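You operate a simulated robot arm through the tools that you are given. There is no shell and no other tool.

The job below is to be done with a simulated two-armed robot. You get a single attempt, and the scene is never put back.

TASK
Mix a jug of gear oil: half light, half heavy.
Fine: light to the 0.25 L band first, then heavy to the 0.5 L band; move the jug from tap to tap and leave it under the last. Set down upright: jug.

It is judged by the outcome, as a careful person would: the job done as asked, and still so three seconds after it is handed in. It fails if anything else is knocked over, pushed out of place, dropped, spilled or broken.

THE ROBOT
Two 7-joint arms with two-finger grippers on one trunk that stands fixed in place. Base frame: the origin is at the foot of the trunk, x ahead of it, y to its left, z up; the work surface is at about z = 752. Lengths are in mm, angles in degrees, forces in N, time in s.
The left shoulder is at [50, 216, 1246], the right one opposite. With the tool pointing down near the work surface each hand reaches from about 100 to 760 mm from the base axis, measured 20 degrees to its own side. Payload 3.18 kg a hand.
Tool frame (each hand has its own): the origin (TCP) lies between the finger pads and is the grasp point; the fingertips stand 30 mm ahead of it; z points along the fingers, y is the line along which they close. The gripper opens to 144 mm; its body begins 103 mm behind the TCP.
Orientation is that of the tool frame in the base frame, as a unit quaternion [x, y, z, w]. With the fingers straight down and closing along the base's y, the tool's x points along the base's -x, its y along +y and its z along -z.

THE INTERFACE
- The arms move only by the tool arm_command. It takes "left_targets", "right_targets" or both (then of equal length, played together; a hand with none holds still); each is a list of rows, each a list of 7 numbers: the shift along the base's x, y, z in mm, then the turn, a rotation vector about the base's x, y, z in rad, then the gripper command, from -1 (shut) to 1 (fully open), values between in proportion. In form: [[tx, ty, tz, wx, wy, wz, grip], ...]. A call has 1 to 20 rows; each row shifts and turns the commanded pose from where the row before left it. Rows are played at 5 a second. More than 50 mm and 8.6 degrees between two rows, or a gripper value outside its range, and nothing of the call is played. Where a pose cannot be reached the arm comes as near as it can. A force on the tool above 40 N (or 10 N above the force at the start of the call, whichever is more), or a blocked arm, ends the call early, and 0.2 s more pass. Each finger travels about 186.7 mm/s and halts on what it meets, pressing with about 29 N; the grip force reading is that of the motor and also rises with nothing between the fingers. The clock runs only during rows and for 0.2 s after the last one: add rows that do not move to give the fingers time. The reply holds the time, the measured pose of the TCP, the force on the tool along the base axes, the opening and the grip force, in the units named above and with some noise, with the torque about the TCP (base axes, N m) and any sound that the robot's microphone picked up.
- Cameras (640 x 400 px; columns grow to the right, rows downward): "scene" is now at [115.7, -46.1, 1434.8]; the picture's right is [-0.53, -0.85, 0.00], its down [-0.47, 0.30, -0.83] and it looks along [0.70, -0.44, -0.56] (base axes); focal length 300 px, centre (320, 200). "left" rides on the left gripper at [76, -16, -143] in its tool frame; the picture's right is [0.21, 0.98, 0.00], its down [-0.84, 0.18, -0.51] and it looks along [-0.50, 0.11, 0.86] (tool axes); focal length 218 px, centre (320, 200). "right" rides on the right gripper at [76, 16, -143] in its tool frame; the picture's right is [-0.21, 0.98, 0.00], its down [-0.84, -0.18, -0.51] and it looks along [-0.50, -0.11, 0.86] (tool axes); focal length 218 px, centre (320, 200). There is no depth. A picture from a camera that has moved, and an enlarged one, comes with that camera's place and axes in the base frame and with its lens.
- capture(camera): a new picture of that camera. No time passes.
- move_column(by): moves the trunk up (or, below 0, down) by that many mm; the arms and the scene camera ride with it, the base frame stays. It gives what a move gives, with no picture.
- pan_tilt(pan, tilt): turns the head with the scene camera to pan (to the left, within 80 degrees either way) and tilt (down, from -29 to 69), counted from straight ahead of the robot (the tilt from the chest, where the trunk bows). It gives what a move gives.
- enlarge(camera, box): a new picture of the part [left, top, right, bottom] of that camera's present view, enlarged. No time passes.
- job_done(): hands the job in; it is judged then, once.

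Places have to be worked out from the pictures, the camera data and where the tool is seen. Open the grippers and draw the arms clear of the work before you hand the job in, unless the task says otherwise.

The tools are called as a command line: name --argument value ..., lists and objects as JSON in quotes. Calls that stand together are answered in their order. arm_command: Moves the arms, as the interface text tells. Its arguments: {"type":"object","properties":{"left_targets":{"type":"array","items":{"type":"array","items":{"type":"number"}}},"right_targets":{"type":"array","items":{"type":"array","items":{"type":"number"}}}},"required":[]} The other tools are called the same way: move_column (by) moves the trunk up or down; pan_tilt (pan, tilt) turns the head that bears the scene camera; capture (camera) takes a picture; enlarge (camera, box) takes an enlarged picture of a part of a camera's view; job_done () hands the job in.

At the start:

```text
t: 0.0
left_ee_pos: [418.1, -5.6, 1211.8]
left_orientation: [0.0, 1.0, 0.0, 0.0]
left_ft_force: [-0.1, -1.0, -0.5]
left_moment: [-0.01, -0.04, -0.01]
left_width: 144.2
left_gripper_force: 0.1
right_ee_pos: [414.5, -525.7, 1231.9]
right_orientation: [0.002, 1.0, 0.0, 0.001]
right_ft_force: [0.0, -0.9, -0.2]
right_moment: [-0.01, -0.02, 0.01]
right_width: 144.0
right_gripper_force: 0.0
trunk travel left (down, up): [-325.0, 44.0]
head pan, tilt (commanded): [-31.9, 34.0]
```

scene: 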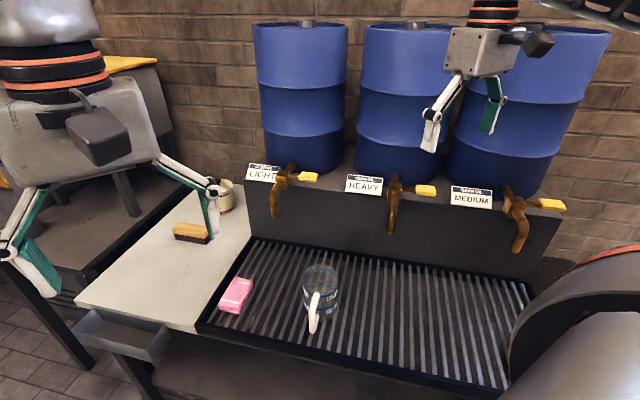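
right: 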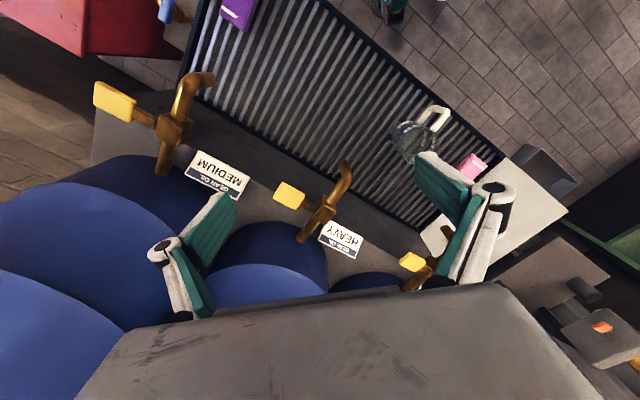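
left: 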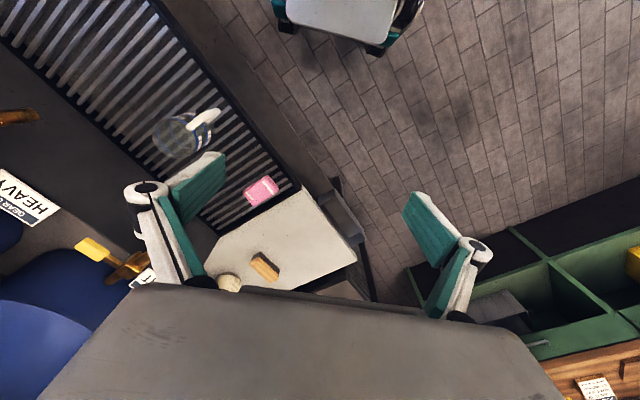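

I see three barrels with taps (LIGHT, HEAVY, MEDIUM from left to right) behind a drip grate, and a clear jug with a white handle on the grate. First I look closer at the jug and taps.

enlarge --camera "scene" --box '[260, 240, 380, 340]'

enlarge --camera "scene" --box '[230, 140, 450, 260]'

enlarge --camera "right" --box '[260, 80, 520, 300]'

```text
4.00 times, centred on (320, 290) of scene
camera zoom: at [115.7, -46.1, 1434.8], right [-0.53, -0.85, 0.0], down [-0.47, 0.3, -0.83], along [0.7, -0.44, -0.56], focal length 1199 px, centre (320, -160)
```

zoom: 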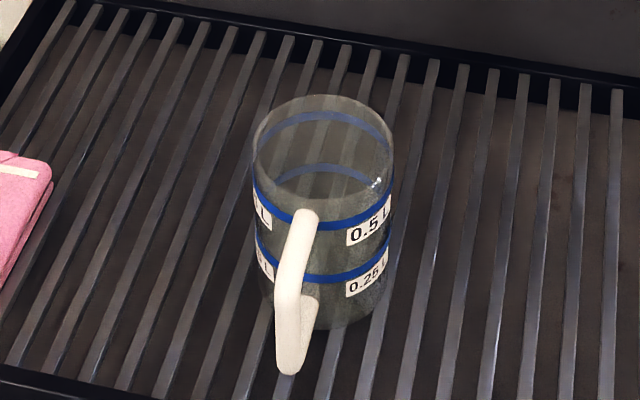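

```text
2.91 times, centred on (340, 200) of scene
camera zoom: at [115.7, -46.1, 1434.8], right [-0.53, -0.85, 0.0], down [-0.47, 0.3, -0.83], along [0.7, -0.44, -0.56], focal length 872 px, centre (262, 200)
```

zoom: 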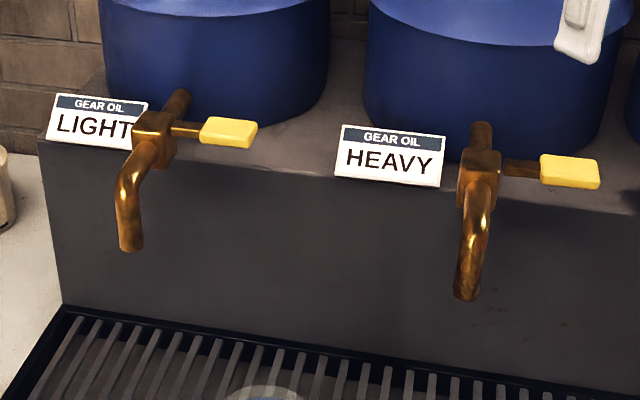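

```text
1.82 times, centred on (390, 190) of right
camera zoom: at [339.3, -508.3, 1374.7], right [0.21, 0.98, 0.0], down [0.84, -0.18, 0.51], along [0.5, -0.11, -0.86], focal length 397 px, centre (193, 218)
```

zoom: 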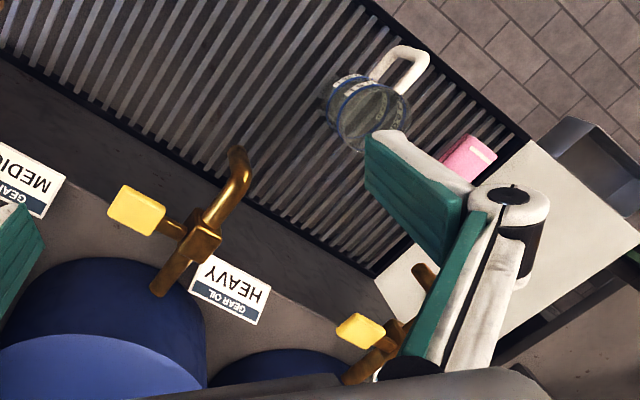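

The jug works out at about (528, -304), roughly 84 mm wide and 135 mm tall with its handle facing forward. The taps' line runs diagonally; the heavy spout is near (508, -495, 952) and the light one near (721, -281, 951). I look more closely at how the tap levers are hinged.

enlarge --camera "scene" --box '[360, 160, 460, 240]'

enlarge --camera "right" --box '[260, 140, 380, 250]'

enlarge --camera "scene" --box '[240, 150, 340, 230]'

enlarge --camera "right" --box '[80, 50, 260, 210]'

```text
5.00 times, centred on (410, 200) of scene
camera zoom: at [115.7, -46.1, 1434.8], right [-0.53, -0.85, 0.0], down [-0.47, 0.3, -0.83], along [0.7, -0.44, -0.56], focal length 1499 px, centre (-130, 200)
```

zoom: 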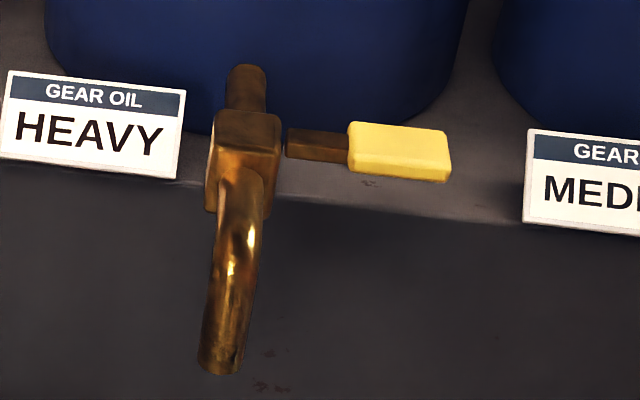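

```text
3.64 times, centred on (320, 195) of right
camera zoom: at [339.3, -508.3, 1374.7], right [0.21, 0.98, 0.0], down [0.84, -0.18, 0.51], along [0.5, -0.11, -0.86], focal length 794 px, centre (320, 218)
```

zoom: 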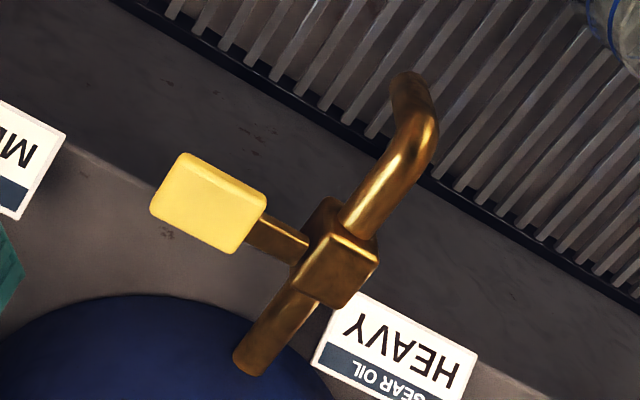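

```text
5.00 times, centred on (290, 190) of scene
camera zoom: at [115.7, -46.1, 1434.8], right [-0.53, -0.85, 0.0], down [-0.47, 0.3, -0.83], along [0.7, -0.44, -0.56], focal length 1499 px, centre (470, 250)
```

zoom: 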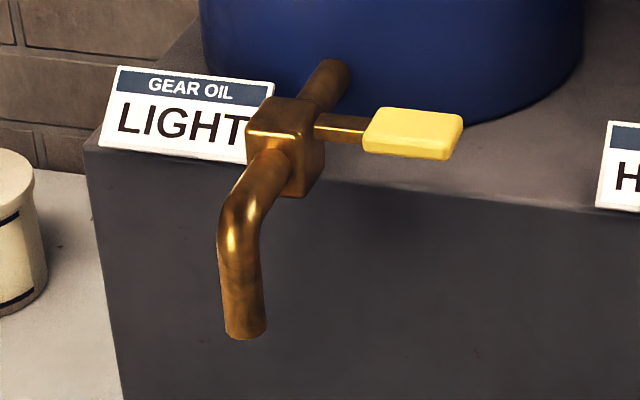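

```text
2.50 times, centred on (170, 130) of right
camera zoom: at [339.3, -508.3, 1374.7], right [0.21, 0.98, 0.0], down [0.84, -0.18, 0.51], along [0.5, -0.11, -0.86], focal length 546 px, centre (695, 375)
```

zoom: 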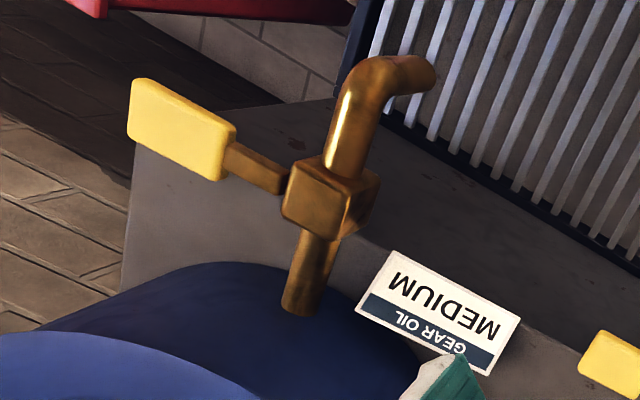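

The lever paddles lie flat and stick out sideways, so they most likely press down or up; I'll confirm that later by gentle contact. For now I move the left arm out of the way to the left, and swing the right hand toward the front of the jug while yawing it about 45° to face the tap wall.

arm_command --left_targets '[[0, 45, 0, 0, 0, 0, 1], [0, 45, 0, 0, 0, 0, 1], [0, 45, 0, 0, 0, 0, 1], [0, 45, 0, 0, 0, 0, 1], [0, 45, 0, 0, 0, 0, 1], [0, 45, 0, 0, 0, 0, 1], [0, 0, 0, 0, 0, 0, 1], [0, 0, 0, 0, 0, 0, 1], [0, 0, 0, 0, 0, 0, 1], [0, 0, 0, 0, 0, 0, 1], [0, 0, 0, 0, 0, 0, 1], [0, 0, 0, 0, 0, 0, 1]]' --right_targets '[[0, 45, 0, 0, 0, -0.13, 1], [0, 45, 0, 0, 0, -0.13, 1], [0, 45, 0, 0, 0, -0.13, 1], [0, 45, 0, 0, 0, -0.13, 1], [0, 45, 0, 0, 0, -0.13, 1], [0, 45, 0, 0, 0, -0.13, 1], [-5, 45, 0, 0, 0, 0, 1], [-5, 10, -20, -0.084, -0.0852, 0, 1], [-5, 10, -20, -0.084, -0.0852, 0, 1], [-5, 0, -30, -0.084, -0.0852, 0, 1], [0, 0, -30, -0.084, -0.0852, 0, 1], [0, 0, -30, -0.084, -0.0852, 0, 1]]'

```text
t: 2.6
left_ee_pos: [419.9, 262.4, 1207.9]
left_orientation: [-0.001, 1.0, -0.002, 0.0]
left_ft_force: [-0.5, -0.4, 2.3]
left_moment: [0.0, -0.06, -0.01]
left_width: 144.1
left_gripper_force: 0.1
right_ee_pos: [629.7, -596.9, 1318.9]
right_orientation: [0.318, 0.916, -0.089, 0.227]
right_ft_force: [-0.3, 0.6, -0.2]
right_moment: [0.01, -0.04, -0.01]
right_width: 144.0
right_gripper_force: 0.1
right hand out of reach, approached as far as the arm can: row 3, 4, 5, 6, 7, 8, 9, 10, 11, 12
trunk travel left (down, up): [-325.0, 44.0]
head pan, tilt (commanded): [-31.9, 34.0]
```

The right arm could not reach part of that path and wound up at (630, -597, 1319), so I look at the scene before moving further.

capture --camera "scene"

capture --camera "right"

capture --camera "left"

```text
taken
camera scene: at [114.7, -46.5, 1434.9], right [-0.53, -0.85, 0.0], down [-0.47, 0.3, -0.83], along [0.7, -0.44, -0.56], focal length 300 px, centre (320, 200)
```

scene: 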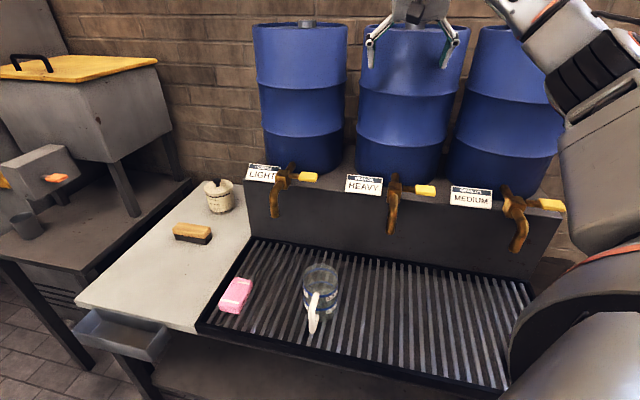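

```text
taken
camera right: at [536.8, -497.6, 1407.5], right [0.75, 0.65, 0.08], down [0.29, -0.44, 0.85], along [0.59, -0.62, -0.52], focal length 218 px, centre (320, 200)
```

right: 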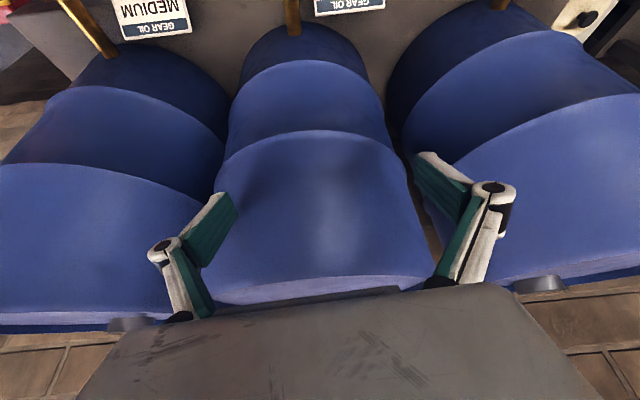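

```text
taken
camera left: at [344.3, 247.2, 1351.4], right [-0.21, 0.98, 0.0], down [0.84, 0.18, 0.51], along [0.5, 0.11, -0.86], focal length 218 px, centre (320, 200)
```

left: 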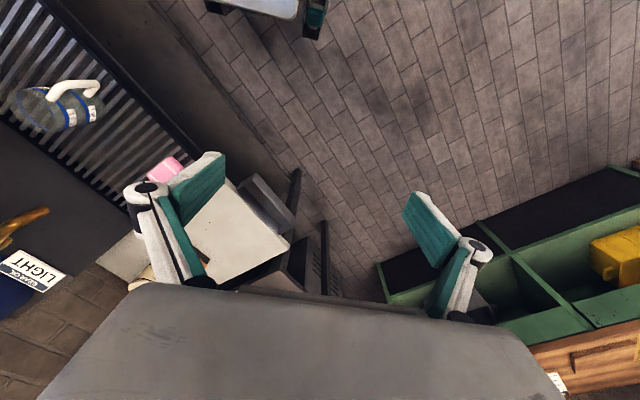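

The right hand hovers over the heavy barrel, touching nothing. I send one still row to see whether the command is still pulling toward the unreachable pose.

arm_command --right_targets '[[0, 0, 0, 0, 0, 0, 1]]'

```text
t: 3.0
left_ee_pos: [421.4, 263.8, 1207.0]
left_orientation: [0.0, 1.0, -0.001, 0.0]
left_ft_force: [0.3, 0.0, -0.9]
left_moment: [0.02, 0.02, 0.0]
left_width: 144.0
left_gripper_force: 0.1
right_ee_pos: [630.3, -595.2, 1318.0]
right_orientation: [0.319, 0.916, -0.088, 0.227]
right_ft_force: [0.1, -0.1, -0.1]
right_moment: [0.03, -0.01, 0.02]
right_width: 144.2
right_gripper_force: 0.0
trunk travel left (down, up): [-325.0, 44.0]
head pan, tilt (commanded): [-31.9, 34.0]
```

The command resets to the measured pose, good. The high, folded wrist seems to have been the trouble, so I back away from the barrels in smaller steps and then descend in front of the taps.

arm_command --right_targets '[[-46, 15, 0, 0, 0, 0, 1], [-46, 20, -10, 0, 0, 0, 1], [-46, 40, -10, 0, 0, 0, 1], [-46, 40, -15, 0, 0, 0, 1], [-46, 40, -20, 0, 0, 0, 1], [0, 0, 0, 0, 0, 0, 1]]'

```text
refused: row 2 steps farther than a row can; nothing moved
```

A row exceeded 50 mm in total length; I resend with shorter steps.

arm_command --right_targets '[[-42, 15, 0, 0, 0, 0, 1], [-38, 25, -10, 0, 0, 0, 1], [-38, 28, -10, 0, 0, 0, 1], [-38, 28, -12, 0, 0, 0, 1], [-38, 28, -12, 0, 0, 0, 1], [-30, 28, -12, 0, 0, 0, 1], [0, 0, 0, 0, 0, 0, 1]]'

```text
t: 4.6
left_ee_pos: [421.3, 265.2, 1209.1]
left_orientation: [-0.001, 1.0, -0.001, 0.0]
left_ft_force: [-0.9, 0.2, -0.4]
left_moment: [-0.04, 0.0, 0.0]
left_width: 143.6
left_gripper_force: 0.1
right_ee_pos: [411.2, -546.2, 1333.3]
right_orientation: [0.329, 0.909, -0.097, 0.237]
right_ft_force: [0.3, 0.5, 0.7]
right_moment: [0.01, -0.03, -0.05]
right_width: 143.9
right_gripper_force: 0.0
right hand out of reach, approached as far as the arm can: row 1, 2, 3, 4, 5, 6
trunk travel left (down, up): [-325.0, 44.0]
head pan, tilt (commanded): [-31.9, 34.0]
```

I'm clear of the barrels at (411, -546, 1333); now I lower the hand straight down, nudging toward the robot's left, to relieve the wrist.

arm_command --right_targets '[[-10, 10, -40, 0, 0, 0, 1], [-10, 10, -40, 0, 0, 0, 1], [-10, 10, -40, 0, 0, 0, 1], [0, 10, -40, 0, 0, 0, 1], [0, 0, 0, 0, 0, 0, 1]]'

capture --camera "scene"

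```text
t: 5.8
left_ee_pos: [419.5, 263.4, 1209.0]
left_orientation: [-0.001, 1.0, -0.001, 0.001]
left_ft_force: [0.1, -0.7, -1.4]
left_moment: [-0.02, -0.06, 0.02]
left_width: 144.0
left_gripper_force: 0.0
right_ee_pos: [358.1, -550.4, 1262.2]
right_orientation: [0.306, 0.919, -0.094, 0.231]
right_ft_force: [-0.9, 0.7, 0.0]
right_moment: [-0.01, -0.03, 0.03]
right_width: 144.2
right_gripper_force: 0.1
right hand out of reach, approached as far as the arm can: row 1, 2, 3, 4
trunk travel left (down, up): [-325.0, 44.0]
head pan, tilt (commanded): [-31.9, 34.0]
```

```text
taken
camera scene: at [113.4, -45.3, 1435.2], right [-0.53, -0.85, 0.0], down [-0.47, 0.29, -0.83], along [0.71, -0.44, -0.56], focal length 300 px, centre (320, 200)
```

scene: 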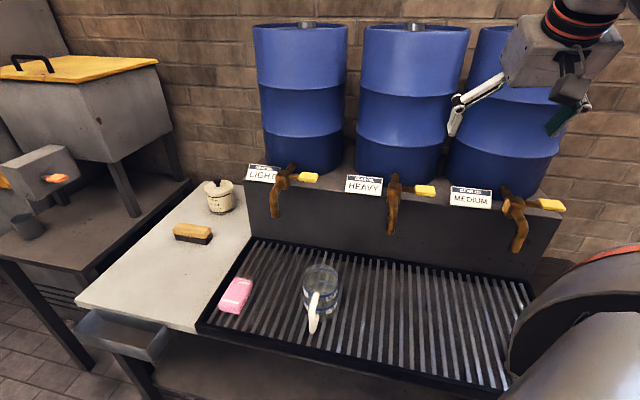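

It's still at a joint limit. I undo the pitch and most of the yaw while descending, since the original orientation was comfortable.

arm_command --right_targets '[[0, 0, -10, 0, 0, 0.13, 1], [0, 0, -10, 0, 0, 0.13, 1], [0, 0, -10, 0, 0, 0.13, 1], [0, 0, -30, 0.06, 0.1, 0, 1], [0, 0, -30, 0.06, 0.1, 0, 1], [0, 0, -40, 0.06, 0.1, 0, 1], [0, 0, -40, 0.06, 0.1, 0, 1], [0, 0, 0, 0, 0, 0, 1]]'

capture --camera "scene"

```text
t: 7.6
left_ee_pos: [420.8, 264.6, 1208.7]
left_orientation: [0.0, 1.0, -0.001, 0.0]
left_ft_force: [0.2, 0.0, 0.0]
left_moment: [0.02, -0.03, -0.01]
left_width: 143.9
left_gripper_force: 0.0
right_ee_pos: [356.3, -553.8, 1105.5]
right_orientation: [0.205, 0.978, 0.003, 0.024]
right_ft_force: [0.2, 0.4, -0.7]
right_moment: [0.0, -0.01, -0.02]
right_width: 144.2
right_gripper_force: 0.0
right hand out of reach, approached as far as the arm can: row 1, 2
trunk travel left (down, up): [-325.0, 44.0]
head pan, tilt (commanded): [-31.9, 34.0]
```

```text
taken
camera scene: at [115.1, -45.7, 1434.9], right [-0.53, -0.85, 0.0], down [-0.47, 0.29, -0.83], along [0.7, -0.44, -0.56], focal length 300 px, centre (320, 200)
```

scene: 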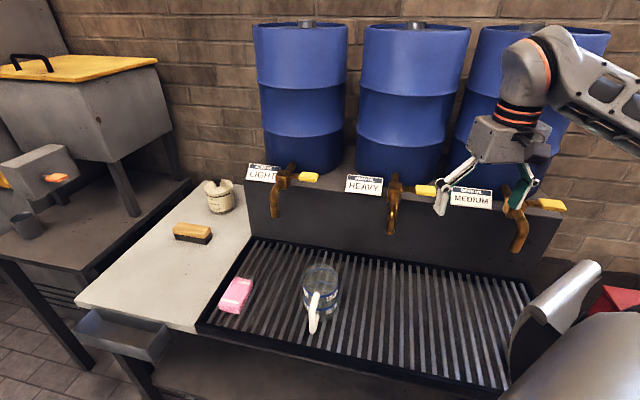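

Now the hand is free at (356, -554, 1105), pointing down, in front of the wall. I move it leftwards and lower toward the space in front of the jug.

arm_command --right_targets '[[4, 40, -15, 0, 0, 0, 1], [4, 40, -15, 0, 0, 0, 1], [4, 40, -15, 0, 0, 0, 1], [4, 40, -15, 0, 0, 0, 1], [4, 40, -15, 0, 0, 0, 1], [4, 40, -15, 0, 0, 0, 1], [4, 40, -15, 0, 0, 0, 1], [0, 0, 0, 0, 0, 0, 1]]'

capture --camera "scene"

```text
t: 9.4
left_ee_pos: [421.8, 264.0, 1208.4]
left_orientation: [-0.001, 1.0, -0.001, 0.0]
left_ft_force: [-0.5, -0.4, -0.5]
left_moment: [-0.02, 0.03, 0.0]
left_width: 144.1
left_gripper_force: 0.0
right_ee_pos: [296.2, -454.7, 1044.6]
right_orientation: [0.205, 0.978, 0.004, 0.024]
right_ft_force: [0.0, -0.7, 0.3]
right_moment: [0.0, 0.0, 0.0]
right_width: 144.0
right_gripper_force: 0.1
right hand out of reach, approached as far as the arm can: row 1, 2, 3, 4, 5, 6, 7
trunk travel left (down, up): [-325.0, 44.0]
head pan, tilt (commanded): [-31.9, 34.0]
```

```text
taken
camera scene: at [115.6, -45.9, 1434.8], right [-0.53, -0.85, 0.0], down [-0.47, 0.3, -0.83], along [0.7, -0.44, -0.56], focal length 300 px, centre (320, 200)
```

scene: 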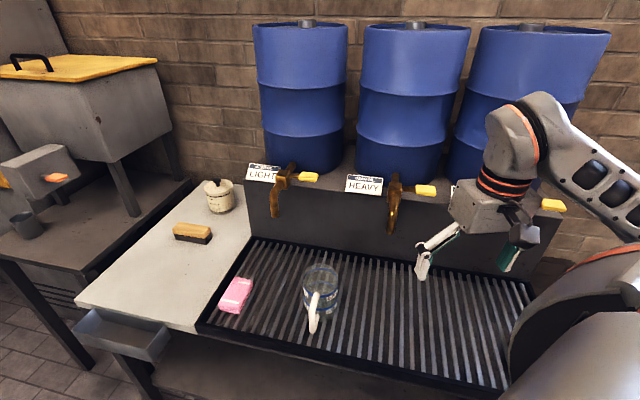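

The wrist's roll seems limited for clockwise yaw. Since the gripper is symmetric, I turn the hand counter-clockwise by about 159° instead, which also puts the camera on top when the hand is later pitched forward.

arm_command --right_targets '[[0, 0, 0, 0, 0, 0.139, 1], [0, 0, 0, 0, 0, 0.139, 1], [0, 0, 0, 0, 0, 0.139, 1], [0, 0, 0, 0, 0, 0.139, 1], [0, 0, 0, 0, 0, 0.139, 1], [0, 0, 0, 0, 0, 0.139, 1], [0, 0, 0, 0, 0, 0.139, 1], [0, 0, 0, 0, 0, 0.139, 1], [0, 0, 0, 0, 0, 0.139, 1], [0, 0, 0, 0, 0, 0.139, 1], [0, 0, 0, 0, 0, 0.139, 1], [0, 0, 0, 0, 0, 0.139, 1], [0, 0, 0, 0, 0, 0.139, 1], [0, 0, 0, 0, 0, 0.139, 1], [0, 0, 0, 0, 0, 0.139, 1], [0, 0, 0, 0, 0, 0.139, 1], [0, 0, 0, 0, 0, 0.139, 1], [0, 0, 0, 0, 0, 0.139, 1], [0, 0, 0, 0, 0, 0.139, 1], [0, 0, 0, 0, 0, 0.139, 1]]'

capture --camera "scene"

capture --camera "right"

```text
t: 13.6
left_ee_pos: [419.5, 263.0, 1206.8]
left_orientation: [-0.001, 1.0, -0.001, 0.001]
left_ft_force: [0.7, 0.9, -0.1]
left_moment: [-0.01, 0.0, 0.01]
left_width: 143.9
left_gripper_force: 0.0
right_ee_pos: [296.7, -455.1, 1044.8]
right_orientation: [0.926, -0.377, -0.024, -0.001]
right_ft_force: [1.0, 0.6, 0.0]
right_moment: [-0.02, -0.01, 0.0]
right_width: 143.8
right_gripper_force: 0.1
trunk travel left (down, up): [-325.0, 44.0]
head pan, tilt (commanded): [-31.9, 34.0]
```

```text
taken
camera scene: at [115.7, -46.0, 1434.8], right [-0.53, -0.85, 0.0], down [-0.47, 0.3, -0.83], along [0.7, -0.44, -0.56], focal length 300 px, centre (320, 200)
```

scene: 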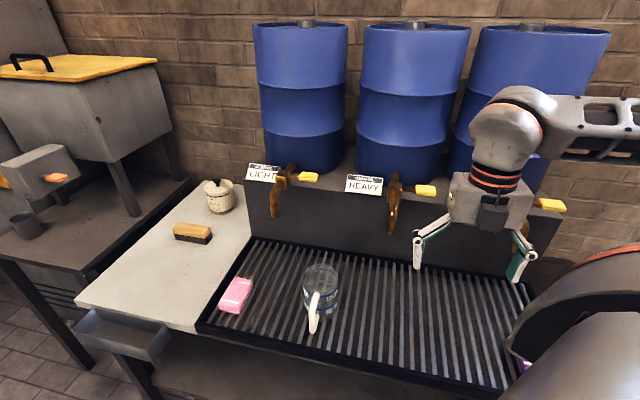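

```text
taken
camera right: at [346.7, -522.8, 1184.1], right [-0.83, -0.55, 0.03], down [-0.45, 0.71, 0.54], along [-0.32, 0.44, -0.84], focal length 218 px, centre (320, 200)
```

right: 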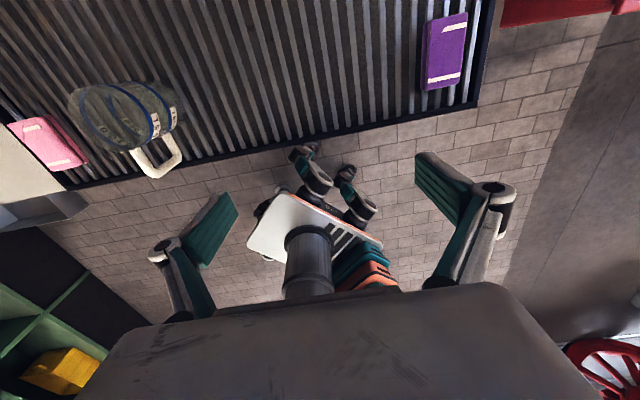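

The full turn worked without limits; yaw is now about 135°. I move the hand to the space in front of the jug.

arm_command --right_targets '[[15, 40, -8, 0, 0, 0, 1], [15, 40, -8, 0, 0, 0, 1], [15, 40, -8, 0, 0, 0, 1], [15, 40, -8, 0, 0, 0, 1], [15, 40, -8, 0, 0, 0, 1], [15, 40, -8, 0, 0, 0, 1], [0, 0, 0, 0, 0, 0, 1]]'

capture --camera "scene"

capture --camera "right"

```text
t: 15.2
left_ee_pos: [421.2, 264.8, 1207.6]
left_orientation: [-0.001, 1.0, -0.001, 0.0]
left_ft_force: [-0.2, -0.6, 0.0]
left_moment: [0.0, 0.02, -0.01]
left_width: 144.2
left_gripper_force: 0.0
right_ee_pos: [387.2, -218.1, 995.6]
right_orientation: [0.925, -0.378, -0.022, -0.001]
right_ft_force: [0.3, -0.8, -0.7]
right_moment: [0.01, 0.0, -0.01]
right_width: 143.8
right_gripper_force: 0.0
trunk travel left (down, up): [-325.0, 44.0]
head pan, tilt (commanded): [-31.9, 34.0]
```

```text
taken
camera scene: at [115.3, -46.6, 1434.8], right [-0.53, -0.85, 0.0], down [-0.47, 0.3, -0.83], along [0.7, -0.44, -0.56], focal length 300 px, centre (320, 200)
```

scene: 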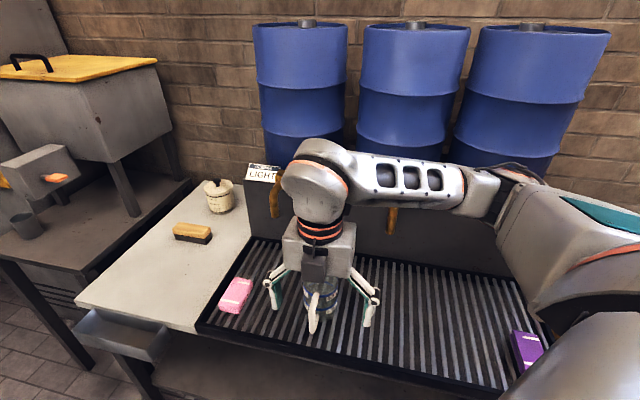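

```text
taken
camera right: at [436.9, -284.8, 1135.1], right [-0.83, -0.55, 0.02], down [-0.45, 0.71, 0.54], along [-0.32, 0.44, -0.84], focal length 218 px, centre (320, 200)
```

right: 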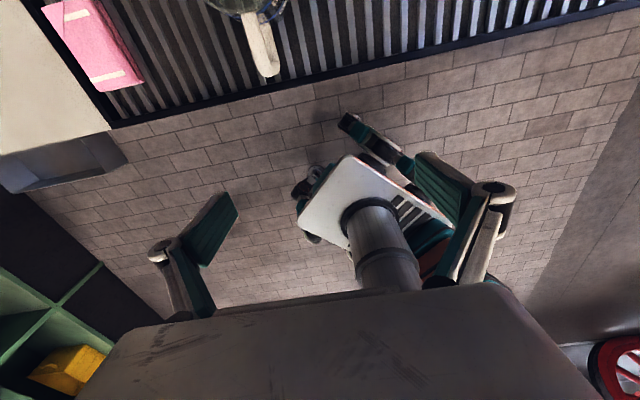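

The hand is now in front of the jug with the wrist free. I pitch the hand to about 70° so the fingers point toward the tap wall, moving slightly over toward the jug at a safe height.

arm_command --right_targets '[[10.3, -4.4, 0, -0.0984, -0.0998, 0, 1], [10.3, -4.4, 0, -0.0984, -0.0998, 0, 1], [10.3, -4.4, 0, -0.0984, -0.0998, 0, 1], [10.3, -4.4, 0, -0.0984, -0.0998, 0, 1], [10.3, -4.4, 0, -0.0984, -0.0998, 0, 1], [10.3, -4.4, 0, -0.0984, -0.0998, 0, 1], [10.3, -4.4, 0, -0.0984, -0.0998, 0, 1], [10.3, -4.4, 0, -0.0984, -0.0998, 0, 1], [10.3, -4.4, 0, -0.0984, -0.0998, 0, 1], [0, 0, 0, 0, 0, 0, 1]]'

capture --camera "scene"

capture --camera "right"

```text
t: 17.4
left_ee_pos: [421.6, 263.5, 1207.4]
left_orientation: [-0.001, 1.0, -0.002, 0.0]
left_ft_force: [-0.3, 0.1, 0.1]
left_moment: [0.01, -0.01, 0.02]
left_width: 144.1
left_gripper_force: 0.0
right_ee_pos: [480.0, -255.7, 996.9]
right_orientation: [0.757, -0.315, 0.528, 0.224]
right_ft_force: [-0.1, 0.2, -0.1]
right_moment: [0.01, 0.0, 0.01]
right_width: 143.8
right_gripper_force: 0.1
trunk travel left (down, up): [-325.0, 44.0]
head pan, tilt (commanded): [-31.9, 34.0]
```

```text
taken
camera scene: at [115.6, -46.7, 1434.8], right [-0.53, -0.85, 0.0], down [-0.47, 0.3, -0.83], along [0.7, -0.44, -0.56], focal length 300 px, centre (320, 200)
```

scene: 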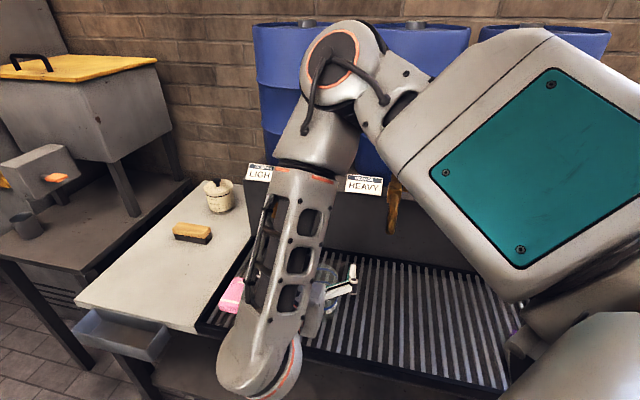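

```text
taken
camera right: at [393.6, -189.4, 1117.4], right [-0.75, -0.64, -0.19], down [-0.41, 0.67, -0.62], along [0.52, -0.38, -0.76], focal length 218 px, centre (320, 200)
```

right: 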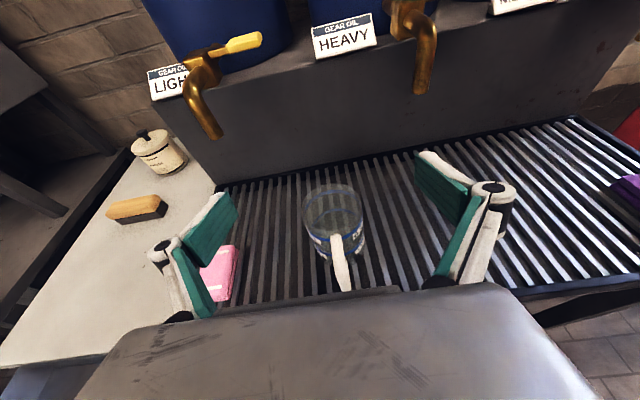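

The pitch worked (tool z ≈ (0.66, -0.67, -0.34)) and the wrist camera gives a clear view. I zoom in on the jug from here to refine its position.

enlarge --camera "right" --box '[260, 160, 420, 300]'

enlarge --camera "right" --box '[140, 10, 300, 150]'

capture --camera "left"

```text
2.86 times, centred on (340, 230) of right
camera zoom: at [393.6, -189.4, 1117.4], right [-0.75, -0.64, -0.19], down [-0.41, 0.67, -0.62], along [0.52, -0.38, -0.76], focal length 624 px, centre (263, 114)
```

zoom: 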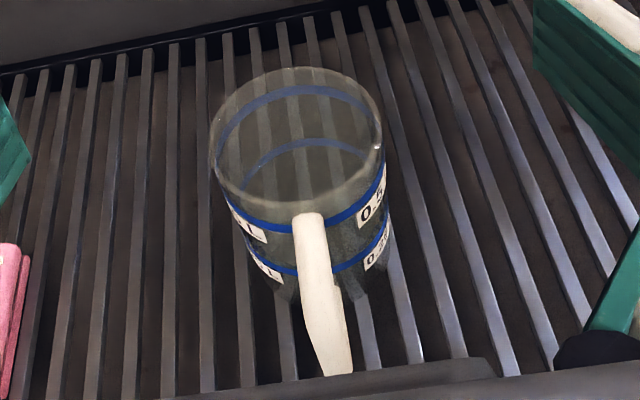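

```text
2.86 times, centred on (220, 80) of right
camera zoom: at [393.6, -189.4, 1117.4], right [-0.75, -0.64, -0.19], down [-0.41, 0.67, -0.62], along [0.52, -0.38, -0.76], focal length 624 px, centre (606, 543)
```

zoom: 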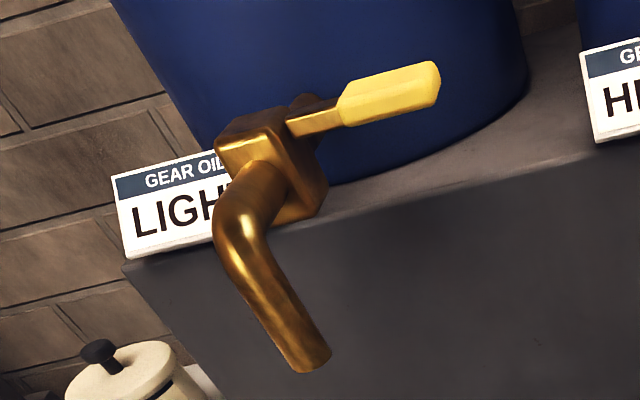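

```text
taken
camera left: at [345.2, 247.1, 1351.1], right [-0.21, 0.98, 0.0], down [0.84, 0.18, 0.51], along [0.5, 0.11, -0.86], focal length 218 px, centre (320, 200)
```

left: 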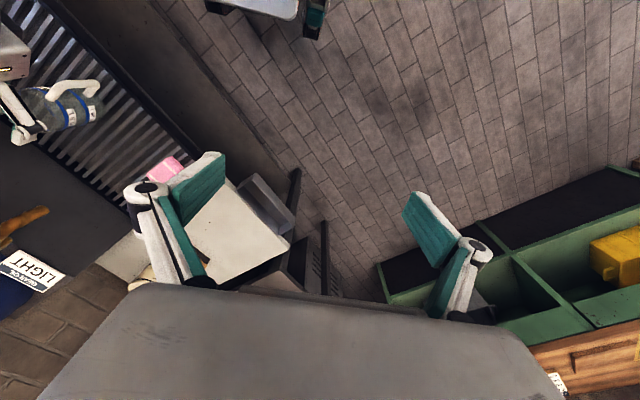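

The light spout triangulates to about (710, -277, 959) and the jug to about (534, -308), rim near z 870. The hand is laterally aligned with the jug, so I lower it straddling the handle, still in front of the jug.

arm_command --right_targets '[[-5, 5, -37, 0, 0, 0, 1], [-5, 5, -37, 0, 0, 0, 1], [0, 0, -37, 0, 0, 0, 1], [0, 0, -37, 0, 0, 0, 1], [0, 0, -37, 0, 0, 0, 1], [0, 0, 0, 0, 0, 0, 1]]'

capture --camera "scene"

capture --camera "right"

```text
t: 18.8
left_ee_pos: [421.8, 263.8, 1207.2]
left_orientation: [-0.001, 1.0, 0.0, 0.0]
left_ft_force: [-0.1, 0.0, 0.0]
left_moment: [-0.02, 0.02, 0.01]
left_width: 143.8
left_gripper_force: 0.0
right_ee_pos: [468.6, -194.6, 861.1]
right_orientation: [0.759, -0.317, 0.522, 0.225]
right_ft_force: [0.3, -0.5, 0.5]
right_moment: [-0.01, -0.01, -0.02]
right_width: 143.9
right_gripper_force: 0.1
right hand out of reach, approached as far as the arm can: row 2, 3, 4, 5
trunk travel left (down, up): [-325.0, 44.0]
head pan, tilt (commanded): [-31.9, 34.0]
```

```text
taken
camera scene: at [115.5, -46.3, 1434.8], right [-0.53, -0.85, 0.0], down [-0.47, 0.3, -0.83], along [0.7, -0.44, -0.56], focal length 300 px, centre (320, 200)
```

scene: 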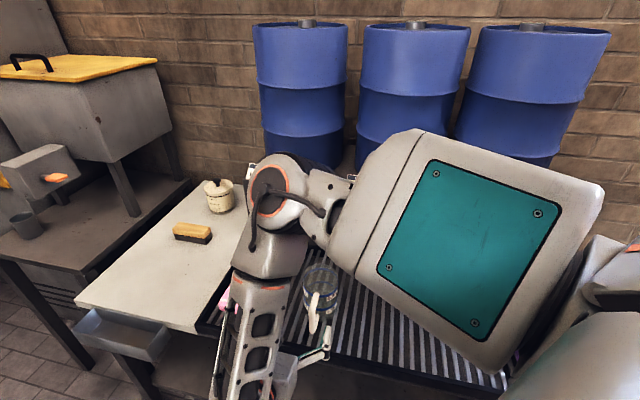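

```text
taken
camera right: at [383.8, -127.5, 982.0], right [-0.75, -0.63, -0.19], down [-0.41, 0.68, -0.61], along [0.51, -0.38, -0.77], focal length 218 px, centre (320, 200)
```

right: 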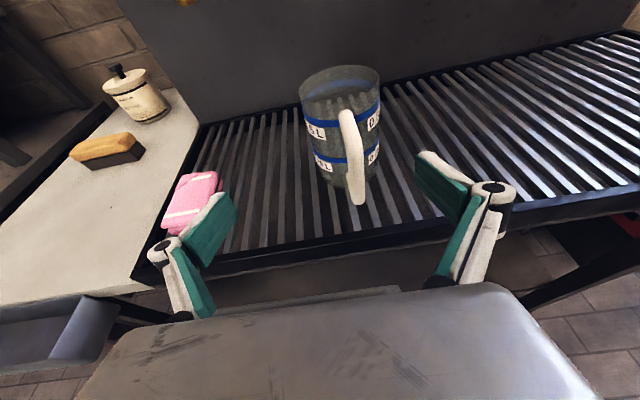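

The reach limit pushed the hand off to the side, though nothing was touched. The earlier high posture was comfortable, so I return up to it and will lower the trunk instead.

arm_command --right_targets '[[0, 0, 35, 0, 0, 0, 1], [0, 0, 35, 0, 0, 0, 1], [3, -20, 35, 0, 0, 0, 1], [4, -20, 31, 0, 0, 0, 1], [4, -20, 0, 0, 0, 0, 1], [0, 0, 0, 0, 0, 0, 1]]'

capture --camera "scene"

capture --camera "right"

```text
t: 20.2
left_ee_pos: [421.9, 264.8, 1208.0]
left_orientation: [-0.001, 1.0, -0.001, 0.001]
left_ft_force: [-0.3, 0.8, 0.4]
left_moment: [0.0, -0.05, 0.04]
left_width: 144.1
left_gripper_force: 0.1
right_ee_pos: [480.3, -253.7, 996.9]
right_orientation: [0.757, -0.313, 0.528, 0.223]
right_ft_force: [0.4, -0.4, -0.6]
right_moment: [-0.03, 0.01, 0.01]
right_width: 144.2
right_gripper_force: 0.0
trunk travel left (down, up): [-325.0, 44.0]
head pan, tilt (commanded): [-31.9, 34.0]
```

```text
taken
camera scene: at [115.4, -45.5, 1434.8], right [-0.53, -0.85, 0.0], down [-0.47, 0.29, -0.83], along [0.7, -0.44, -0.56], focal length 300 px, centre (320, 200)
```

scene: 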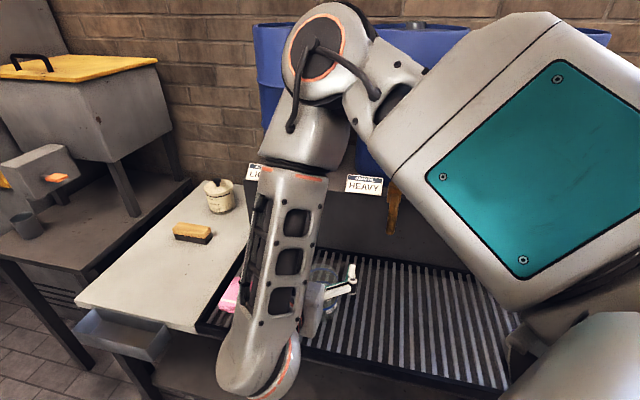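

```text
taken
camera right: at [394.9, -187.5, 1117.1], right [-0.75, -0.64, -0.19], down [-0.41, 0.67, -0.62], along [0.52, -0.38, -0.76], focal length 218 px, centre (320, 200)
```

right: 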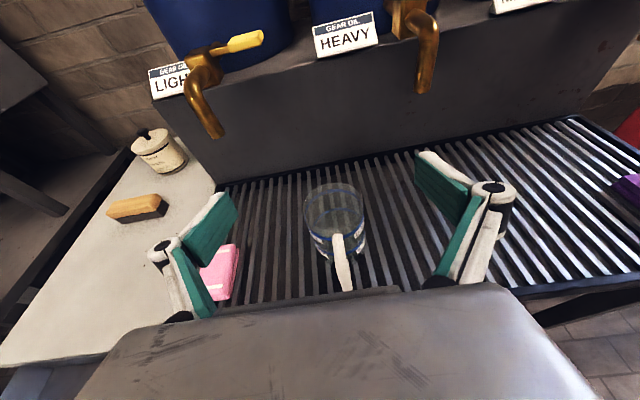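

Back in the comfortable posture. Now I lower the trunk 140 mm first, keeping the hand in front of and above the jug handle, then check.

move_column --by -140

capture --camera "right"

capture --camera "scene"

capture --camera "left"

```text
t: 21.9
left_ee_pos: [418.0, 263.1, 1071.6]
left_orientation: [-0.001, 1.0, 0.0, 0.001]
left_ft_force: [-0.4, 0.0, -0.8]
left_moment: [0.0, -0.05, -0.02]
left_width: 144.0
left_gripper_force: 0.1
right_ee_pos: [479.7, -251.5, 858.4]
right_orientation: [0.757, -0.315, 0.528, 0.224]
right_ft_force: [0.6, -0.8, 0.4]
right_moment: [0.01, 0.0, 0.05]
right_width: 144.0
right_gripper_force: 0.1
trunk travel left (down, up): [-185.0, 184.0]
head pan, tilt (commanded): [-31.9, 34.0]
```

```text
taken
camera right: at [394.3, -186.4, 978.4], right [-0.75, -0.64, -0.19], down [-0.41, 0.67, -0.62], along [0.52, -0.38, -0.76], focal length 218 px, centre (320, 200)
```

right: 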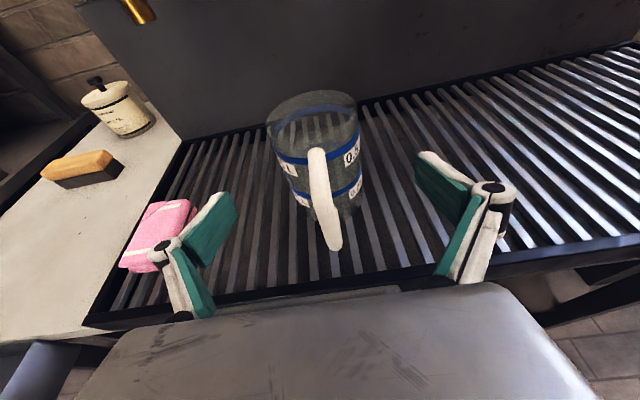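

```text
taken
camera scene: at [182.8, -46.2, 1290.3], right [-0.53, -0.85, 0.0], down [-0.47, 0.3, -0.83], along [0.7, -0.44, -0.56], focal length 300 px, centre (320, 200)
```

scene: 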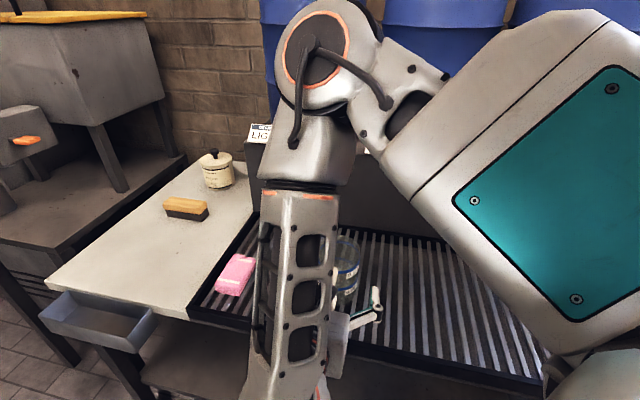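

```text
taken
camera left: at [341.7, 246.9, 1214.7], right [-0.21, 0.98, 0.0], down [0.84, 0.18, 0.51], along [0.5, 0.11, -0.86], focal length 218 px, centre (320, 200)
```

left: 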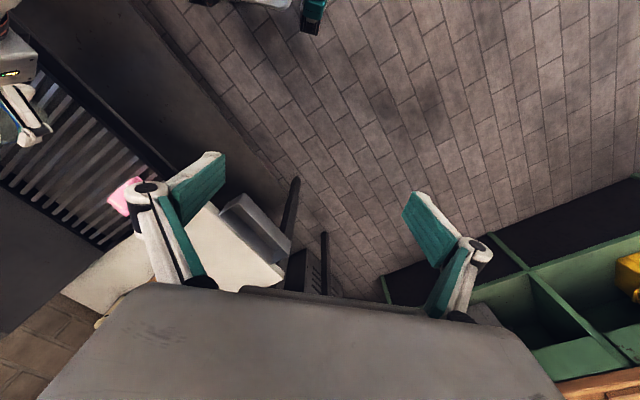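

The trunk is lower and the hand is intact at (480, -252, 858). I zoom in to re-measure the jug from this closer view.

enlarge --camera "right" --box '[230, 70, 390, 270]'

```text
2.00 times, centred on (310, 170) of right
camera zoom: at [394.3, -186.4, 978.4], right [-0.75, -0.64, -0.19], down [-0.41, 0.67, -0.62], along [0.52, -0.38, -0.76], focal length 436 px, centre (340, 260)
```

zoom: 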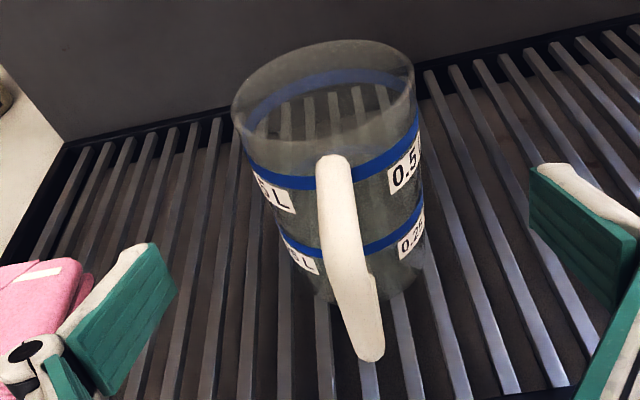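

The jug centre re-measures to about (530, -306) with its rim near z 877; the hand is aligned laterally within ~3 mm. I lower the trunk another 45 mm to reach grip height.

move_column --by -45

capture --camera "right"

```text
t: 22.7
left_ee_pos: [416.3, 262.8, 1027.4]
left_orientation: [-0.002, 1.0, -0.001, 0.002]
left_ft_force: [-0.4, 0.1, 0.2]
left_moment: [0.02, -0.06, -0.01]
left_width: 144.0
left_gripper_force: 0.2
right_ee_pos: [477.0, -272.9, 806.8]
right_orientation: [0.752, -0.319, 0.522, 0.245]
right_ft_force: [0.2, 0.4, 0.7]
right_moment: [-0.01, 0.01, 0.02]
right_width: 143.9
right_gripper_force: 0.0
trunk travel left (down, up): [-140.0, 229.0]
head pan, tilt (commanded): [-31.9, 34.0]
```

```text
taken
camera right: at [395.1, -199.5, 926.7], right [-0.77, -0.61, -0.16], down [-0.4, 0.67, -0.63], along [0.49, -0.42, -0.76], focal length 218 px, centre (320, 200)
```

right: 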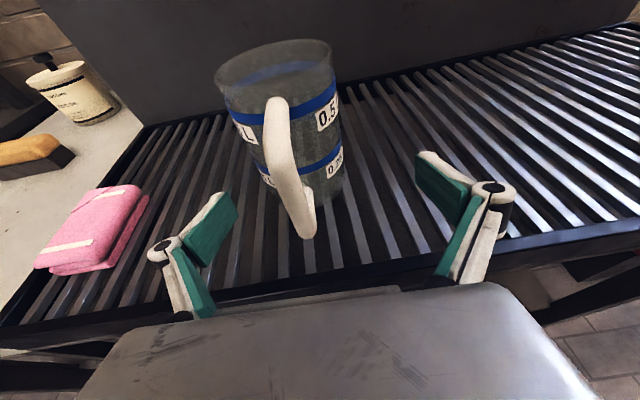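

The last bit of trunk motion shifted the hand ~20 mm sideways and yawed it slightly. I correct sideways by about (12, 11) mm with a small yaw, still in front of the jug.

arm_command --right_targets '[[4, 4, 2, 0, 0, 0.015, 1], [4, 4, 2, 0, 0, 0.015, 1], [4, 4, 2, 0, 0, 0.015, 1], [0, 0, 0, 0, 0, 0, 1]]'

capture --camera "right"

```text
t: 23.9
left_ee_pos: [419.1, 262.8, 1024.8]
left_orientation: [-0.001, 1.0, 0.0, 0.0]
left_ft_force: [0.7, -0.5, 0.1]
left_moment: [0.03, 0.01, 0.02]
left_width: 144.1
left_gripper_force: 0.0
right_ee_pos: [492.8, -279.1, 813.1]
right_orientation: [0.751, -0.308, 0.528, 0.25]
right_ft_force: [0.3, -0.3, 0.3]
right_moment: [0.02, 0.0, 0.0]
right_width: 143.8
right_gripper_force: 0.0
trunk travel left (down, up): [-140.0, 229.0]
head pan, tilt (commanded): [-31.9, 34.0]
stopped in row 4 (right hand): the arm was blocked; the commanded pose is now the measured one
```

```text
taken
camera right: at [410.3, -204.1, 930.7], right [-0.76, -0.63, -0.15], down [-0.41, 0.65, -0.65], along [0.5, -0.43, -0.75], focal length 218 px, centre (320, 200)
```

right: 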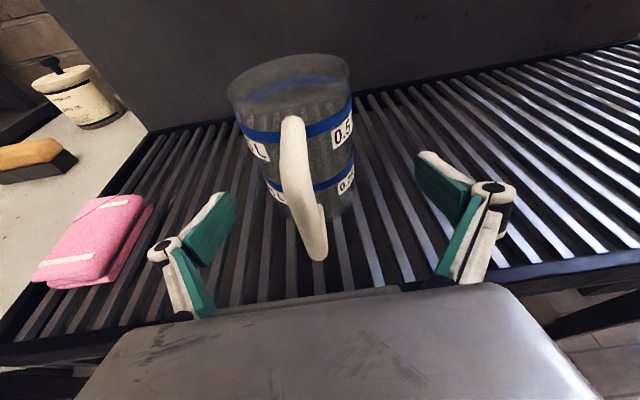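

The arm reports being blocked although the tool feels no force, so some link may be touching something. I look with the scene and left cameras before any further move.

capture --camera "scene"

capture --camera "left"

pan_tilt --pan -25 --tilt 65

capture --camera "scene"

```text
taken
camera scene: at [229.6, -46.5, 1239.0], right [-0.53, -0.85, 0.0], down [-0.47, 0.3, -0.83], along [0.7, -0.44, -0.56], focal length 300 px, centre (320, 200)
```

scene: 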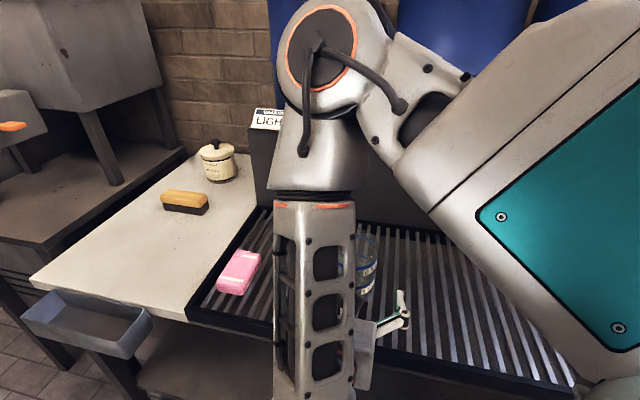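

```text
taken
camera left: at [343.3, 246.5, 1168.8], right [-0.21, 0.98, 0.0], down [0.84, 0.18, 0.51], along [0.5, 0.11, -0.86], focal length 218 px, centre (320, 200)
```

left: 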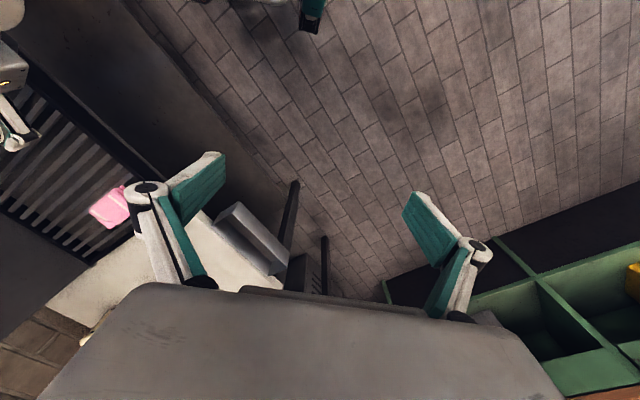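

```text
t: 24.9
left_ee_pos: [418.9, 262.9, 1025.0]
left_orientation: [-0.001, 1.0, -0.001, 0.0]
left_ft_force: [0.3, -0.6, 0.4]
left_moment: [0.04, -0.01, -0.01]
left_width: 144.2
left_gripper_force: 0.1
right_ee_pos: [492.9, -278.7, 814.1]
right_orientation: [0.75, -0.307, 0.529, 0.25]
right_ft_force: [0.4, 0.6, 0.3]
right_moment: [0.01, 0.0, 0.02]
right_width: 144.0
right_gripper_force: 0.1
trunk travel left (down, up): [-140.0, 229.0]
head pan, tilt (commanded): [-25.0, 65.0]
```

```text
taken
camera scene: at [209.2, -25.0, 1197.7], right [-0.42, -0.91, 0.0], down [-0.82, 0.38, -0.42], along [0.38, -0.18, -0.91], focal length 300 px, centre (320, 200)
```

scene: 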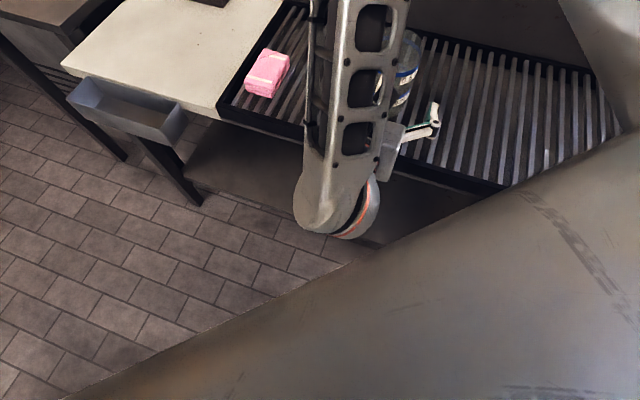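

The trunk bows forward as it lowers, crowding the arm. I raise the trunk back up so the hand rises straight out from around the handle, and will use a less-pitched approach instead.

move_column --by 60

capture --camera "right"

```text
t: 25.9
left_ee_pos: [420.4, 261.8, 1083.8]
left_orientation: [-0.001, 1.0, 0.0, -0.002]
left_ft_force: [-0.2, -0.4, -0.1]
left_moment: [0.0, 0.04, 0.0]
left_width: 144.0
left_gripper_force: 0.0
right_ee_pos: [494.7, -273.8, 871.8]
right_orientation: [0.752, -0.305, 0.529, 0.248]
right_ft_force: [0.0, 0.9, -0.4]
right_moment: [0.02, 0.01, -0.03]
right_width: 143.9
right_gripper_force: 0.0
trunk travel left (down, up): [-200.0, 169.0]
head pan, tilt (commanded): [-25.0, 65.0]
```

```text
taken
camera right: at [410.7, -200.8, 990.5], right [-0.76, -0.63, -0.15], down [-0.41, 0.64, -0.65], along [0.51, -0.43, -0.75], focal length 218 px, centre (320, 200)
```

right: 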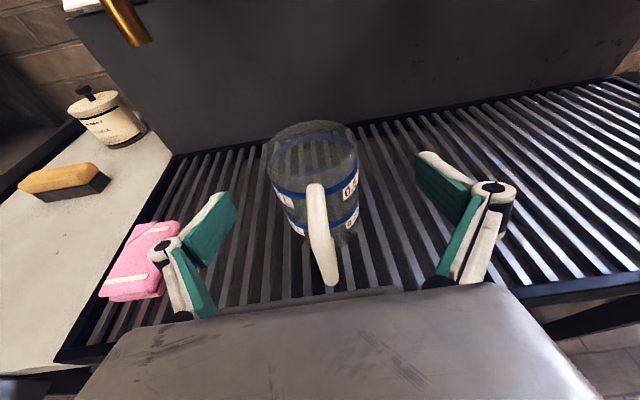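

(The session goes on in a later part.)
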